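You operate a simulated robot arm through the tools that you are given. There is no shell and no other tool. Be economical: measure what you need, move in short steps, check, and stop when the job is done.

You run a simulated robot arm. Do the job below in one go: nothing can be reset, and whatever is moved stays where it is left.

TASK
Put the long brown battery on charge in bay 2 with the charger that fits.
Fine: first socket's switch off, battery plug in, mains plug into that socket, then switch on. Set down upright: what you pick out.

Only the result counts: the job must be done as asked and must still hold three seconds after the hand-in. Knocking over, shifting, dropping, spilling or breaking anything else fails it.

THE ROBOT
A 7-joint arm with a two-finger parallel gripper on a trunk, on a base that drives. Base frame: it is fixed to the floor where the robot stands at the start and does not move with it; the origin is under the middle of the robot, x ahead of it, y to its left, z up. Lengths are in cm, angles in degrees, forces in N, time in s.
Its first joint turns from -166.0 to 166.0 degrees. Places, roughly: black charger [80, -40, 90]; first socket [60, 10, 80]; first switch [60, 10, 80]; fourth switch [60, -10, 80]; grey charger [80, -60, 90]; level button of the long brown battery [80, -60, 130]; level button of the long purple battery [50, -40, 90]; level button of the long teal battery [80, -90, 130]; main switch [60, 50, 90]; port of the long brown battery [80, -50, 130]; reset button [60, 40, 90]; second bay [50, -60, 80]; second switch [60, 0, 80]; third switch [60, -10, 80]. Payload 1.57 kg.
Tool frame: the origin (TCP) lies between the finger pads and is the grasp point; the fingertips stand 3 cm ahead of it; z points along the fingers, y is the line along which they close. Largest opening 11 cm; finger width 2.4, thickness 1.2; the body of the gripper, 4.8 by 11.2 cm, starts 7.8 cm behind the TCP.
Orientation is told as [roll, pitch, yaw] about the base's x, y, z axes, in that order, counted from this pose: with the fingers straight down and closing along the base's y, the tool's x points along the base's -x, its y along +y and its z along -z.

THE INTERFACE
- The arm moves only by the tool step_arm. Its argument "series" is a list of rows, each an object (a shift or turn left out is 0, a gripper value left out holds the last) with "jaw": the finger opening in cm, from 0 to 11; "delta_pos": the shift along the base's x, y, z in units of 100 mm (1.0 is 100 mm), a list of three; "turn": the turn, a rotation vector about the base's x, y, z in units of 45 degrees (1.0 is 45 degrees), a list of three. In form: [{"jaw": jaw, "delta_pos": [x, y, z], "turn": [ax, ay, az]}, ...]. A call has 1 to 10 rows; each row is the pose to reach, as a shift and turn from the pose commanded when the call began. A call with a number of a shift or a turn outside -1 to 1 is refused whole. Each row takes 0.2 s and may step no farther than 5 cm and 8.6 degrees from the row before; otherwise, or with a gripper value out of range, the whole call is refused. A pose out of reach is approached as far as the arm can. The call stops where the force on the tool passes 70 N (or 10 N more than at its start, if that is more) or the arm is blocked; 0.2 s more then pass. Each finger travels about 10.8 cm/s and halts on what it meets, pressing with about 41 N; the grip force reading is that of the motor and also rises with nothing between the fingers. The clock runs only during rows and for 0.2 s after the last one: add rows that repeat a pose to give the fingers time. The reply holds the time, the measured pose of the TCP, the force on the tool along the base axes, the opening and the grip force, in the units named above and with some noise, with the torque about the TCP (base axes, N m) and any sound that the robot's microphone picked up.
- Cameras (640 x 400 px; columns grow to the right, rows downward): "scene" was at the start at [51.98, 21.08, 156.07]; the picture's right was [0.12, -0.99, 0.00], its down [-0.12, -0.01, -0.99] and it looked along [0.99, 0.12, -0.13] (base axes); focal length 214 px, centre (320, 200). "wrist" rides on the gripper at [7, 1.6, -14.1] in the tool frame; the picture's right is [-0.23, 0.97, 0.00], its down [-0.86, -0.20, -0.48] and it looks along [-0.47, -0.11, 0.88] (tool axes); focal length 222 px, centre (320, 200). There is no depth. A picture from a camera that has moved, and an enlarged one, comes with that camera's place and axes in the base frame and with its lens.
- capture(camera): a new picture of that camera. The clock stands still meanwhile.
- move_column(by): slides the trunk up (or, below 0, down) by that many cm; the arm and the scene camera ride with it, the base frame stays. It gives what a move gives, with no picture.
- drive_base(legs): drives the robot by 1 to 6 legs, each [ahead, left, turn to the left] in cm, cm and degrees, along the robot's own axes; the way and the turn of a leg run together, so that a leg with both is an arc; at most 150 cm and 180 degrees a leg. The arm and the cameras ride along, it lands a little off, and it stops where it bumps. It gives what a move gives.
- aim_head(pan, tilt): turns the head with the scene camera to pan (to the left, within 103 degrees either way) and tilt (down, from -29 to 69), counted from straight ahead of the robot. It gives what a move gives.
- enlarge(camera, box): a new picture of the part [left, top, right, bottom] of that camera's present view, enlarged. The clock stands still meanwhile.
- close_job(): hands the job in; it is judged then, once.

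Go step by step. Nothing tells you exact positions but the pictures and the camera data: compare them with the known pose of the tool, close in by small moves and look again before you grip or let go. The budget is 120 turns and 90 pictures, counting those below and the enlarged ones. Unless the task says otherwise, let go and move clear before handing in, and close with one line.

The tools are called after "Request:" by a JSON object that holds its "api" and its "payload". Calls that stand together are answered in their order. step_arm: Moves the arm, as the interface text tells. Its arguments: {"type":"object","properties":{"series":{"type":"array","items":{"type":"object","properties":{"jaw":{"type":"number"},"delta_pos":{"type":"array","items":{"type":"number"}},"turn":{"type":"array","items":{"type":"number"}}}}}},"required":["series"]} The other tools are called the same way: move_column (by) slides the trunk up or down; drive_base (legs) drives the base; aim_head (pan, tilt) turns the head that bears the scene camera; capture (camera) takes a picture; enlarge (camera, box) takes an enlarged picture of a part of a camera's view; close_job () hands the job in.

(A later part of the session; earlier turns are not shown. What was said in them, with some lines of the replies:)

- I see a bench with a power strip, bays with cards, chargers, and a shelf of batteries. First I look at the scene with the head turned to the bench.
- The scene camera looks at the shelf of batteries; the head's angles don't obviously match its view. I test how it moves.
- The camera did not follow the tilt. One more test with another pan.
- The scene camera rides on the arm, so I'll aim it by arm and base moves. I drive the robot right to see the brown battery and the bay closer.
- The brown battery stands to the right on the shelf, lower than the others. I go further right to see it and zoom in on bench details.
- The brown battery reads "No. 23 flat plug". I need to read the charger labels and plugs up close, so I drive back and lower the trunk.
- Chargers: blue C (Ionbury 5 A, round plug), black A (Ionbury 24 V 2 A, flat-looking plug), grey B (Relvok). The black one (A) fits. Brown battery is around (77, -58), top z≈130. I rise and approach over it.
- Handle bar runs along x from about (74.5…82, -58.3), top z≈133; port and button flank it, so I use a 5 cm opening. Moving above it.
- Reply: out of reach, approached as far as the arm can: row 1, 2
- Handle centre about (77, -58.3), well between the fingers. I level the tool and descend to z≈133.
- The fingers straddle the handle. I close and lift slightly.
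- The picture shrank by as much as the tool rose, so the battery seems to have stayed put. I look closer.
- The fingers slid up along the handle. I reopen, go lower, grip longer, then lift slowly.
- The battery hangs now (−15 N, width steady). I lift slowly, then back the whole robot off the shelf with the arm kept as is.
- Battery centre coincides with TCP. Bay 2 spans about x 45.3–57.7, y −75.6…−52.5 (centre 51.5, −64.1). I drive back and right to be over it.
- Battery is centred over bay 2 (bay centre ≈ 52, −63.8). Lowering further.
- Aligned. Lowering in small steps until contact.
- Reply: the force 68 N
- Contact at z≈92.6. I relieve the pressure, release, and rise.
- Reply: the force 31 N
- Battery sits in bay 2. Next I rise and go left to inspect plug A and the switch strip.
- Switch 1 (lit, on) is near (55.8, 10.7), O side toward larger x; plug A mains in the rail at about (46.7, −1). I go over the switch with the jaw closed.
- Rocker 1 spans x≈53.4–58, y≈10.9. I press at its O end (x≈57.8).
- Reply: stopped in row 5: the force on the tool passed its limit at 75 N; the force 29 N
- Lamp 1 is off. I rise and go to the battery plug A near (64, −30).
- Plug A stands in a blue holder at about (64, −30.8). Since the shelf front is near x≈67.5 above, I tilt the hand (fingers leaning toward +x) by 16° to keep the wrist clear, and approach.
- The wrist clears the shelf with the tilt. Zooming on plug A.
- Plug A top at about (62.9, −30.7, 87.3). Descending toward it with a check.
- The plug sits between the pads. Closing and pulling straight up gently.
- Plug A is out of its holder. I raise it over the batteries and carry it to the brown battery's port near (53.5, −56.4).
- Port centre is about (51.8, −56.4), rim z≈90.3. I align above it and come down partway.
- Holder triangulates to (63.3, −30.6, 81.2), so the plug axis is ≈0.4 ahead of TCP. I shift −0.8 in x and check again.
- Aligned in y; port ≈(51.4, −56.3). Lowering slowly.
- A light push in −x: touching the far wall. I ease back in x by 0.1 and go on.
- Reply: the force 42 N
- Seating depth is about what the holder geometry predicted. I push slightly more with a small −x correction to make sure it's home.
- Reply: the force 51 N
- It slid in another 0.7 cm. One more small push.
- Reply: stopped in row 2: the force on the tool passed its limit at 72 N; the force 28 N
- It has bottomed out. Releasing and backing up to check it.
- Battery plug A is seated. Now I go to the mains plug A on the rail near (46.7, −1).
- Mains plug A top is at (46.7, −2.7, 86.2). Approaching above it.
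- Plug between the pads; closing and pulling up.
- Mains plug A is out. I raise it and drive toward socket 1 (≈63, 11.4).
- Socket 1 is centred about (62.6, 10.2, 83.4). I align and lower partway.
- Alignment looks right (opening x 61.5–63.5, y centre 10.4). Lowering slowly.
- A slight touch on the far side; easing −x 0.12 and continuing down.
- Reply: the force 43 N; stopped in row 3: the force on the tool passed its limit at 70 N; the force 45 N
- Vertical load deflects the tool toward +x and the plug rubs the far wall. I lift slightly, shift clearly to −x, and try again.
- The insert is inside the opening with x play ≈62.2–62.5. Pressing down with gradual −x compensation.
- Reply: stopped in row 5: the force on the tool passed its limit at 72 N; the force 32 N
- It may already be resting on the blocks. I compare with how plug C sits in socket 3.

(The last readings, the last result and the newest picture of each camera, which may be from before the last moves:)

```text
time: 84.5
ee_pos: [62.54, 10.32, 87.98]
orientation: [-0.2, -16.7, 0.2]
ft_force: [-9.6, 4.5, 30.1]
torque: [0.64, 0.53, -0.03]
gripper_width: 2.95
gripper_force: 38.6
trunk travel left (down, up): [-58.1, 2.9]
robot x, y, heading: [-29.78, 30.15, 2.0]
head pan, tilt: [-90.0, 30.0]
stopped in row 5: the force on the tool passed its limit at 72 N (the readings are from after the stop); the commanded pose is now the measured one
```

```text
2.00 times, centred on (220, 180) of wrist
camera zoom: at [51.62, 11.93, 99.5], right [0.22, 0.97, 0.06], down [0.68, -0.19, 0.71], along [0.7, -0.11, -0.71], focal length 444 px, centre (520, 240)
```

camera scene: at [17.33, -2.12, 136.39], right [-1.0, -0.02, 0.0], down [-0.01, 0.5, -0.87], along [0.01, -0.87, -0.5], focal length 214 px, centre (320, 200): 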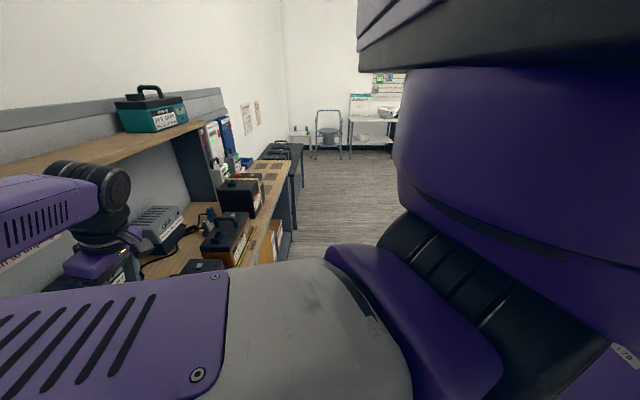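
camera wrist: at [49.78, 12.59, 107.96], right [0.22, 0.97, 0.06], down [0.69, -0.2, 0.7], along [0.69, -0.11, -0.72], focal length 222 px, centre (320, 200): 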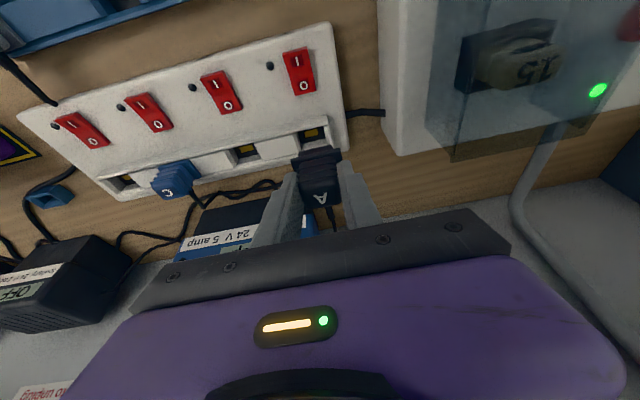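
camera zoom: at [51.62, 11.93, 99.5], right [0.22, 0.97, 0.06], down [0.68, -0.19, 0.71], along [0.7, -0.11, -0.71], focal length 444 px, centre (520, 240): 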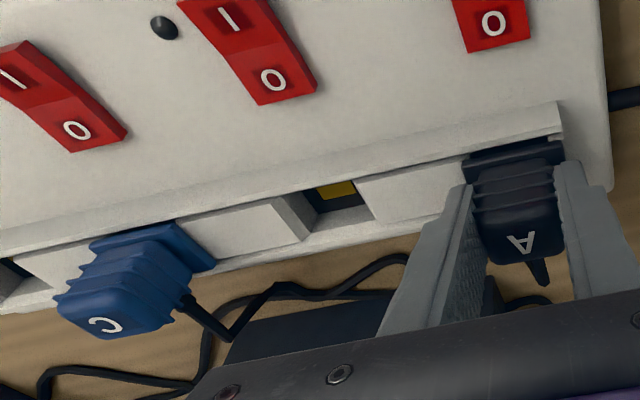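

Plug C sits ~0.6 cm lower relative to the rim, so A still has to drop. I retry with more −x and a slight pitch compensation.

Request:
{"api": "step_arm", "payload": {"series": [{"delta_pos": [-0.025, -0.003, 0.03], "turn": [0, 0.018, 0]}, {"delta_pos": [-0.04, -0.003, 0.0], "turn": [0, 0.018, 0]}, {"delta_pos": [-0.05, -0.003, -0.03], "turn": [0, 0.02, 0]}, {"delta_pos": [-0.06, -0.003, -0.06], "turn": [0, 0.022, 0]}, {"delta_pos": [-0.07, -0.003, -0.09], "turn": [0, 0.024, 0]}]}}

Request:
{"api": "enlarge", "payload": {"camera": "wrist", "box": [60, 80, 380, 280]}}

```text
time: 85.7
ee_pos: [62.39, 10.3, 87.89]
orientation: [-0.3, -16.4, 0.3]
ft_force: [-6.6, 3.8, 28.8]
torque: [0.52, 0.3, -0.07]
gripper_width: 2.91
gripper_force: 39.0
trunk travel left (down, up): [-58.1, 2.9]
robot x, y, heading: [-29.97, 30.22, 2.0]
head pan, tilt: [-90.0, 30.0]
stopped in row 5: the force on the tool passed its limit at 75 N (the readings are from after the stop); the commanded pose is now the measured one
```

```text
2.00 times, centred on (220, 180) of wrist
camera zoom: at [51.69, 11.92, 99.55], right [0.22, 0.97, 0.06], down [0.69, -0.19, 0.7], along [0.7, -0.11, -0.71], focal length 444 px, centre (520, 240)
```

zoom: 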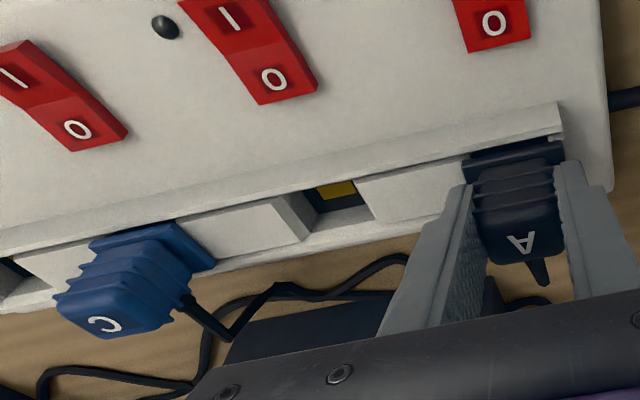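

Torque shows the contact is ≈1.2 cm to the +y side, so the plug catches on the right wall. I lift a little, shift −y 0.15, and press again.

Request:
{"api": "step_arm", "payload": {"series": [{"delta_pos": [-0.01, 0, 0.05], "turn": [0.007, 0, -0.007]}, {"delta_pos": [-0.02, -0.018, 0.04], "turn": [0.007, 0, -0.007]}, {"delta_pos": [-0.025, -0.018, 0.0], "turn": [0.007, 0, -0.007]}, {"delta_pos": [-0.03, -0.018, -0.03], "turn": [0.007, 0, -0.007]}, {"delta_pos": [-0.04, -0.018, -0.06], "turn": [0.007, 0.005, -0.007]}, {"delta_pos": [-0.05, -0.018, -0.09], "turn": [0.007, 0.01, -0.007]}]}}

```text
time: 86.9
ee_pos: [62.48, 10.23, 87.86]
orientation: [0.2, -16.6, 0.1]
ft_force: [-12.3, 5.9, 32.8]
torque: [0.55, 0.59, -0.11]
gripper_width: 2.91
gripper_force: 39.4
trunk travel left (down, up): [-58.1, 2.9]
robot x, y, heading: [-30.11, 30.23, 1.9]
head pan, tilt: [-90.0, 30.0]
stopped in row 5: the force on the tool passed its limit at 73 N (the readings are from after the stop); the commanded pose is now the measured one
```

I release and back off to inspect the seating directly; if needed I can press on the plug's top.

Request:
{"api": "step_arm", "payload": {"series": [{"delta_pos": [0, 0, 0.02]}, {"delta_pos": [0, 0, 0.02], "jaw": 4.5}, {"delta_pos": [0, 0, 0.02], "jaw": 4.5}, {"delta_pos": [-0.05, 0, 0.3]}, {"delta_pos": [-0.15, 0, 0.7]}, {"delta_pos": [-0.3, 0, 0.9]}]}}

Request:
{"api": "enlarge", "payload": {"camera": "wrist", "box": [120, 40, 400, 215]}}

```text
time: 88.3
ee_pos: [59.3, 10.21, 96.75]
orientation: [0.2, -16.3, 0.0]
ft_force: [-0.3, 0.3, -0.3]
torque: [0.01, 0.02, -0.03]
gripper_width: 4.52
gripper_force: 0.2
trunk travel left (down, up): [-58.1, 2.9]
robot x, y, heading: [-30.03, 30.24, 2.0]
head pan, tilt: [-90.0, 30.0]
```

```text
2.29 times, centred on (260, 128) of wrist
camera zoom: at [48.61, 11.8, 108.35], right [0.22, 0.97, 0.07], down [0.69, -0.2, 0.7], along [0.69, -0.11, -0.71], focal length 508 px, centre (457, 366)
```

zoom: 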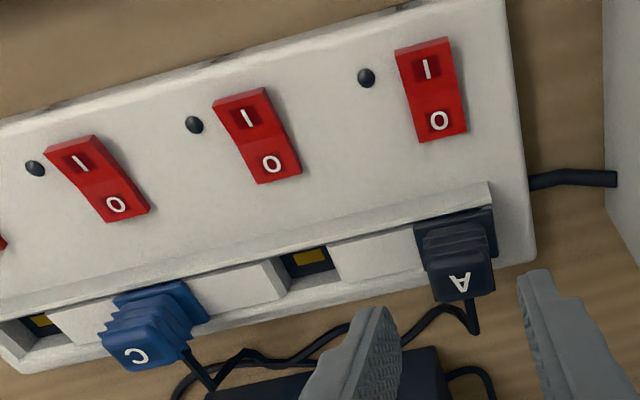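

Request:
{"api": "enlarge", "payload": {"camera": "wrist", "box": [285, 115, 355, 180]}}

Request:
{"api": "enlarge", "payload": {"camera": "wrist", "box": [150, 145, 220, 210]}}

```text
6.15 times, centred on (320, 148) of wrist
camera zoom: at [48.61, 11.8, 108.35], right [0.22, 0.97, 0.07], down [0.69, -0.2, 0.7], along [0.69, -0.11, -0.71], focal length 1367 px, centre (320, 523)
```

zoom: 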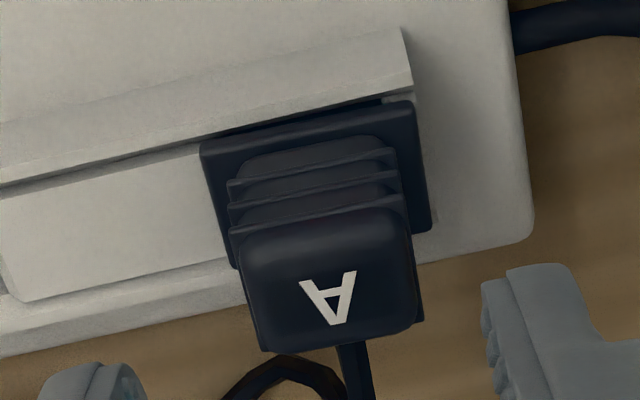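

```text
6.15 times, centred on (185, 178) of wrist
camera zoom: at [48.61, 11.8, 108.35], right [0.22, 0.97, 0.07], down [0.69, -0.2, 0.7], along [0.69, -0.11, -0.71], focal length 1367 px, centre (1151, 338)
```

zoom: 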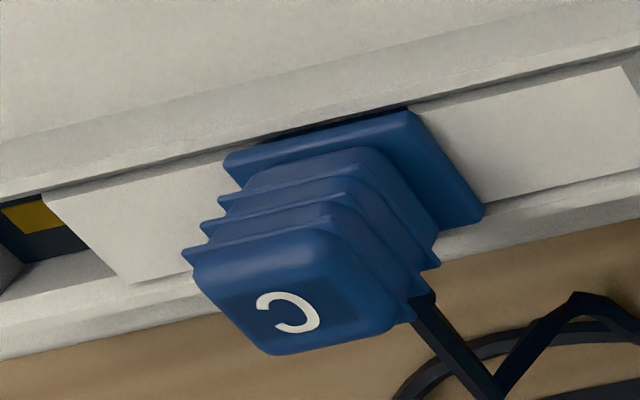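

Plug A's flange looks nearly flush like C's. To be sure, I press on its top with closed fingers.

Request:
{"api": "step_arm", "payload": {"series": [{"jaw": 0, "delta_pos": [0.1, 0, 0]}, {"jaw": 0, "delta_pos": [0.31, 0, 0]}, {"delta_pos": [0.31, 0, -0.2]}, {"delta_pos": [0.31, 0, -0.35]}, {"delta_pos": [0.31, 0, -0.45]}]}}

Request:
{"api": "step_arm", "payload": {"series": [{"delta_pos": [0, 0, -0.04]}, {"delta_pos": [0, 0, -0.08]}, {"delta_pos": [0, 0, -0.12]}, {"delta_pos": [0, 0, -0.16]}, {"delta_pos": [0, 0, -0.2]}]}}

Request:
{"api": "enlarge", "payload": {"camera": "wrist", "box": [240, 90, 400, 220]}}

```text
time: 89.5
ee_pos: [62.3, 10.37, 92.23]
orientation: [0.0, -16.4, -0.1]
ft_force: [0.5, 0.0, -0.7]
torque: [0.0, -0.01, -0.01]
gripper_width: 0.0
gripper_force: 21.3
trunk travel left (down, up): [-58.1, 2.9]
robot x, y, heading: [-30.07, 30.52, 2.1]
head pan, tilt: [-90.0, 30.0]
```

```text
time: 90.5
ee_pos: [63.06, 10.2, 91.51]
orientation: [-0.1, -17.0, 0.2]
ft_force: [1.3, -0.6, 22.7]
torque: [-0.04, -0.02, 0.1]
gripper_width: 0.0
gripper_force: 21.1
trunk travel left (down, up): [-58.1, 2.9]
robot x, y, heading: [-29.99, 30.31, 2.1]
head pan, tilt: [-90.0, 30.0]
stopped in row 5: the force on the tool passed its limit at 76 N (the readings are from after the stop); the commanded pose is now the measured one
```

```text
3.08 times, centred on (320, 155) of wrist
camera zoom: at [52.12, 11.73, 102.94], right [0.21, 0.97, 0.06], down [0.68, -0.2, 0.71], along [0.7, -0.11, -0.7], focal length 684 px, centre (320, 338)
```

zoom: 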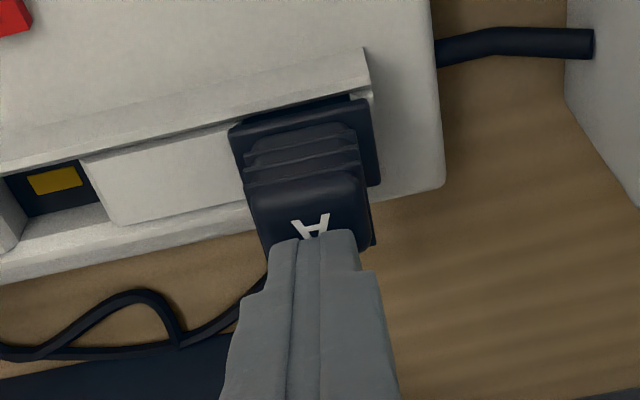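

The plug doesn't move under 76 N: seated. Now I untilt, and go to the I end of switch 1 (≈53.8, 10.85).

Request:
{"api": "step_arm", "payload": {"series": [{"delta_pos": [-0.05, 0, 0.3]}, {"delta_pos": [-0.2, 0.02, 0.5], "turn": [0, 0.12, 0]}, {"delta_pos": [-0.5, 0.05, 0.5], "turn": [0, 0.25, 0]}, {"delta_pos": [-0.75, 0.05, 0.3], "turn": [0, 0.378, 0]}, {"delta_pos": [-0.93, 0.06, 0.0], "turn": [0, 0.378, 0]}]}}

Request:
{"api": "enlarge", "payload": {"camera": "wrist", "box": [220, 80, 420, 230]}}

```text
time: 91.7
ee_pos: [53.77, 10.71, 91.13]
orientation: [0.0, 0.3, 0.1]
ft_force: [0.2, 0.7, -0.8]
torque: [-0.05, -0.02, -0.04]
gripper_width: 0.01
gripper_force: 21.3
trunk travel left (down, up): [-58.1, 2.9]
robot x, y, heading: [-30.19, 30.42, 1.8]
head pan, tilt: [-90.0, 30.0]
```

```text
2.67 times, centred on (320, 155) of wrist
camera zoom: at [46.73, 12.28, 105.27], right [0.22, 0.97, 0.0], down [0.86, -0.2, 0.47], along [0.46, -0.11, -0.88], focal length 592 px, centre (320, 320)
```

zoom: 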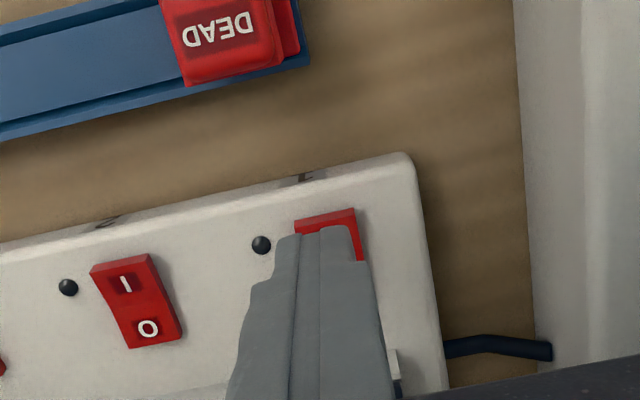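

Request:
{"api": "step_arm", "payload": {"series": [{"delta_pos": [0.02, 0.012, -0.15]}, {"delta_pos": [0.02, 0.012, -0.3]}, {"delta_pos": [0.02, 0.012, -0.38]}, {"delta_pos": [0.02, 0.012, -0.43]}, {"delta_pos": [0.02, 0.012, -0.46]}, {"delta_pos": [0.02, 0.012, -0.49]}, {"delta_pos": [0.02, 0.012, -0.52]}, {"delta_pos": [0.02, 0.012, -0.55]}, {"delta_pos": [0.02, 0.012, -0.58]}]}}

Request:
{"api": "enlarge", "payload": {"camera": "wrist", "box": [220, 80, 420, 230]}}

```text
time: 93.9
ee_pos: [53.82, 10.82, 86.11]
orientation: [-0.1, 0.0, 0.2]
ft_force: [-14.1, 6.0, 39.4]
torque: [0.21, -0.05, 0.07]
gripper_width: 0.0
gripper_force: 21.5
trunk travel left (down, up): [-58.1, 2.9]
robot x, y, heading: [-29.99, 30.21, 2.0]
head pan, tilt: [-90.0, 30.0]
stopped in row 9: the force on the tool passed its limit at 73 N (the readings are from after the stop); the commanded pose is now the measured one
```

```text
2.67 times, centred on (320, 155) of wrist
camera zoom: at [46.76, 12.44, 100.2], right [0.22, 0.97, 0.0], down [0.86, -0.2, 0.48], along [0.46, -0.11, -0.88], focal length 592 px, centre (320, 320)
```

zoom: 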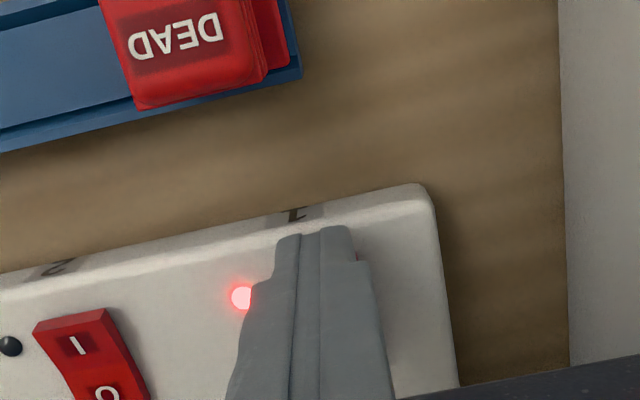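

Lamp 1 is lit. I rise and go check the black charger's display and the battery.

Request:
{"api": "step_arm", "payload": {"series": [{"delta_pos": [0, 0, 0.3]}, {"delta_pos": [0, 0, 0.7]}, {"delta_pos": [-0.2, 0, 1.0]}]}}

Request:
{"api": "move_column", "payload": {"by": 2.5}}

Request:
{"api": "step_arm", "payload": {"series": [{"delta_pos": [-0.2, 0, 0.4]}, {"delta_pos": [-0.4, 0, 0.8]}]}}

Request:
{"api": "drive_base", "payload": {"legs": [[-8, -48, 0]]}}

Request:
{"api": "capture", "payload": {"camera": "wrist"}}

```text
time: 94.7
ee_pos: [51.51, 10.8, 95.65]
orientation: [0.0, 0.2, 0.1]
ft_force: [0.8, 0.2, -0.3]
torque: [-0.01, 0.0, 0.01]
gripper_width: 0.0
gripper_force: 21.3
trunk travel left (down, up): [-58.1, 2.9]
robot x, y, heading: [-29.75, 30.0, 2.1]
head pan, tilt: [-90.0, 30.0]
```

```text
time: 95.4
ee_pos: [51.69, 10.75, 98.19]
orientation: [-0.1, 0.2, 0.1]
ft_force: [-0.1, -0.3, 0.1]
torque: [0.0, 0.01, 0.0]
gripper_width: 0.0
gripper_force: 21.3
trunk travel left (down, up): [-60.6, 0.4]
robot x, y, heading: [-30.04, 30.19, 2.1]
head pan, tilt: [-90.0, 30.0]
```

```text
time: 96.0
ee_pos: [47.62, 10.6, 106.05]
orientation: [0.0, 0.2, 0.2]
ft_force: [-0.5, -0.3, -0.6]
torque: [-0.01, 0.03, 0.02]
gripper_width: 0.0
gripper_force: 21.6
trunk travel left (down, up): [-60.6, 0.4]
robot x, y, heading: [-30.36, 30.63, 2.0]
head pan, tilt: [-90.0, 30.0]
```

```text
time: 98.9
ee_pos: [40.86, -37.76, 106.08]
orientation: [0.0, 0.3, -0.4]
ft_force: [-0.1, 0.4, -0.1]
torque: [0.02, -0.02, -0.02]
gripper_width: 0.0
gripper_force: 21.6
trunk travel left (down, up): [-60.6, 0.4]
robot x, y, heading: [-36.56, -17.25, 1.1]
head pan, tilt: [-90.0, 30.0]
```

```text
9 pictures are left
camera wrist: at [33.77, -36.11, 120.24], right [0.23, 0.97, 0.0], down [0.86, -0.21, 0.48], along [0.46, -0.11, -0.88], focal length 222 px, centre (320, 200)
```

wrist: 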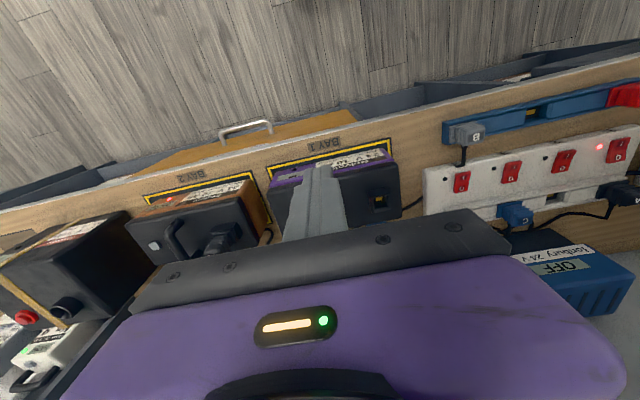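

The black charger is hidden behind the hand; I shift right and tilt to see its display.

Request:
{"api": "drive_base", "payload": {"legs": [[0, -30, 0]]}}

Request:
{"api": "step_arm", "payload": {"series": [{"turn": [0, -0.18, 0]}, {"turn": [0, -0.36, 0]}, {"turn": [0, -0.5, 0]}]}}

Request:
{"api": "capture", "payload": {"camera": "wrist"}}

```text
time: 100.9
ee_pos: [41.3, -67.73, 106.12]
orientation: [0.0, 0.2, -0.8]
ft_force: [0.4, 0.6, 0.4]
torque: [-0.02, 0.04, 0.0]
gripper_width: 0.0
gripper_force: 21.4
trunk travel left (down, up): [-60.6, 0.4]
robot x, y, heading: [-36.0, -46.87, 1.1]
head pan, tilt: [-90.0, 30.0]
```

```text
time: 101.7
ee_pos: [41.46, -68.05, 106.0]
orientation: [0.2, -22.4, -0.8]
ft_force: [-0.2, 0.1, -0.5]
torque: [-0.03, 0.0, 0.01]
gripper_width: 0.01
gripper_force: 21.2
trunk travel left (down, up): [-60.6, 0.4]
robot x, y, heading: [-35.88, -47.07, 0.9]
head pan, tilt: [-90.0, 30.0]
```

```text
8 pictures are left
camera wrist: at [29.43, -66.29, 116.49], right [0.22, 0.97, 0.09], down [0.61, -0.21, 0.77], along [0.76, -0.11, -0.63], focal length 222 px, centre (320, 200)
```

wrist: 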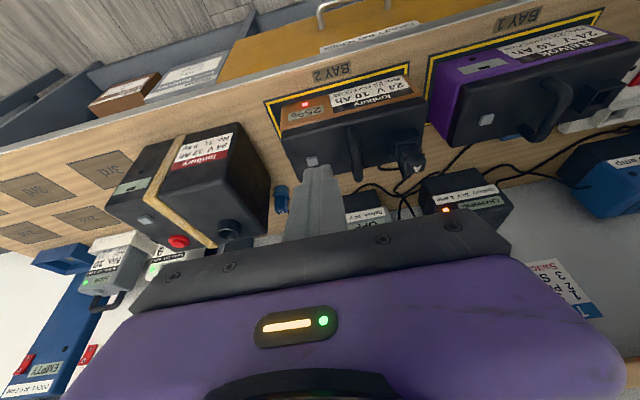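

Request:
{"api": "enlarge", "payload": {"camera": "wrist", "box": [260, 80, 530, 240]}}

Request:
{"api": "enlarge", "payload": {"camera": "wrist", "box": [420, 170, 520, 232]}}

```text
2.37 times, centred on (395, 160) of wrist
camera zoom: at [29.43, -66.29, 116.49], right [0.22, 0.97, 0.09], down [0.61, -0.21, 0.77], along [0.76, -0.11, -0.63], focal length 526 px, centre (142, 295)
```

zoom: 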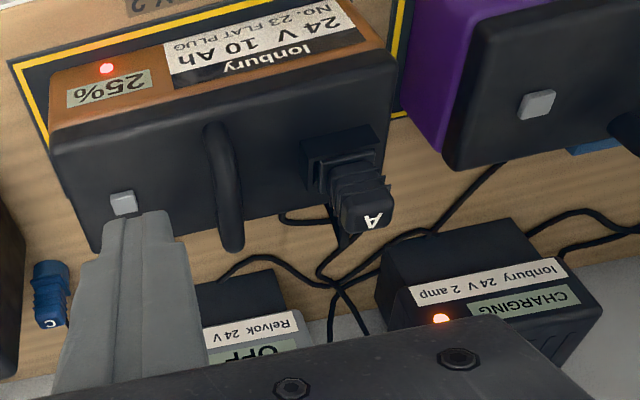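

```text
6.40 times, centred on (470, 201) of wrist
camera zoom: at [29.43, -66.29, 116.49], right [0.22, 0.97, 0.09], down [0.61, -0.21, 0.77], along [0.76, -0.11, -0.63], focal length 1422 px, centre (-640, 194)
```

zoom: 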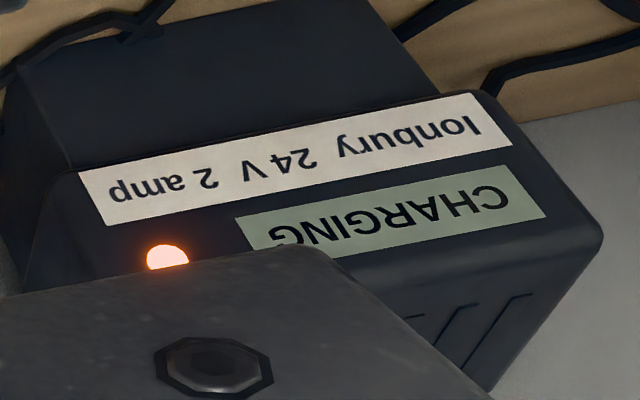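

The charger shows CHARGING, the brown battery (25 %) stands upright in bay 2, and the hand is clear. Handing in.

Request:
{"api": "close_job", "payload": {}}

```text
The job is handed in.
```

The brown battery is upright in bay 2 and charging on the black Ionbury 24 V 2 A charger, whose display reads CHARGING. Its mains plug is in the first socket, which I switched off before plugging in and back on afterwards.
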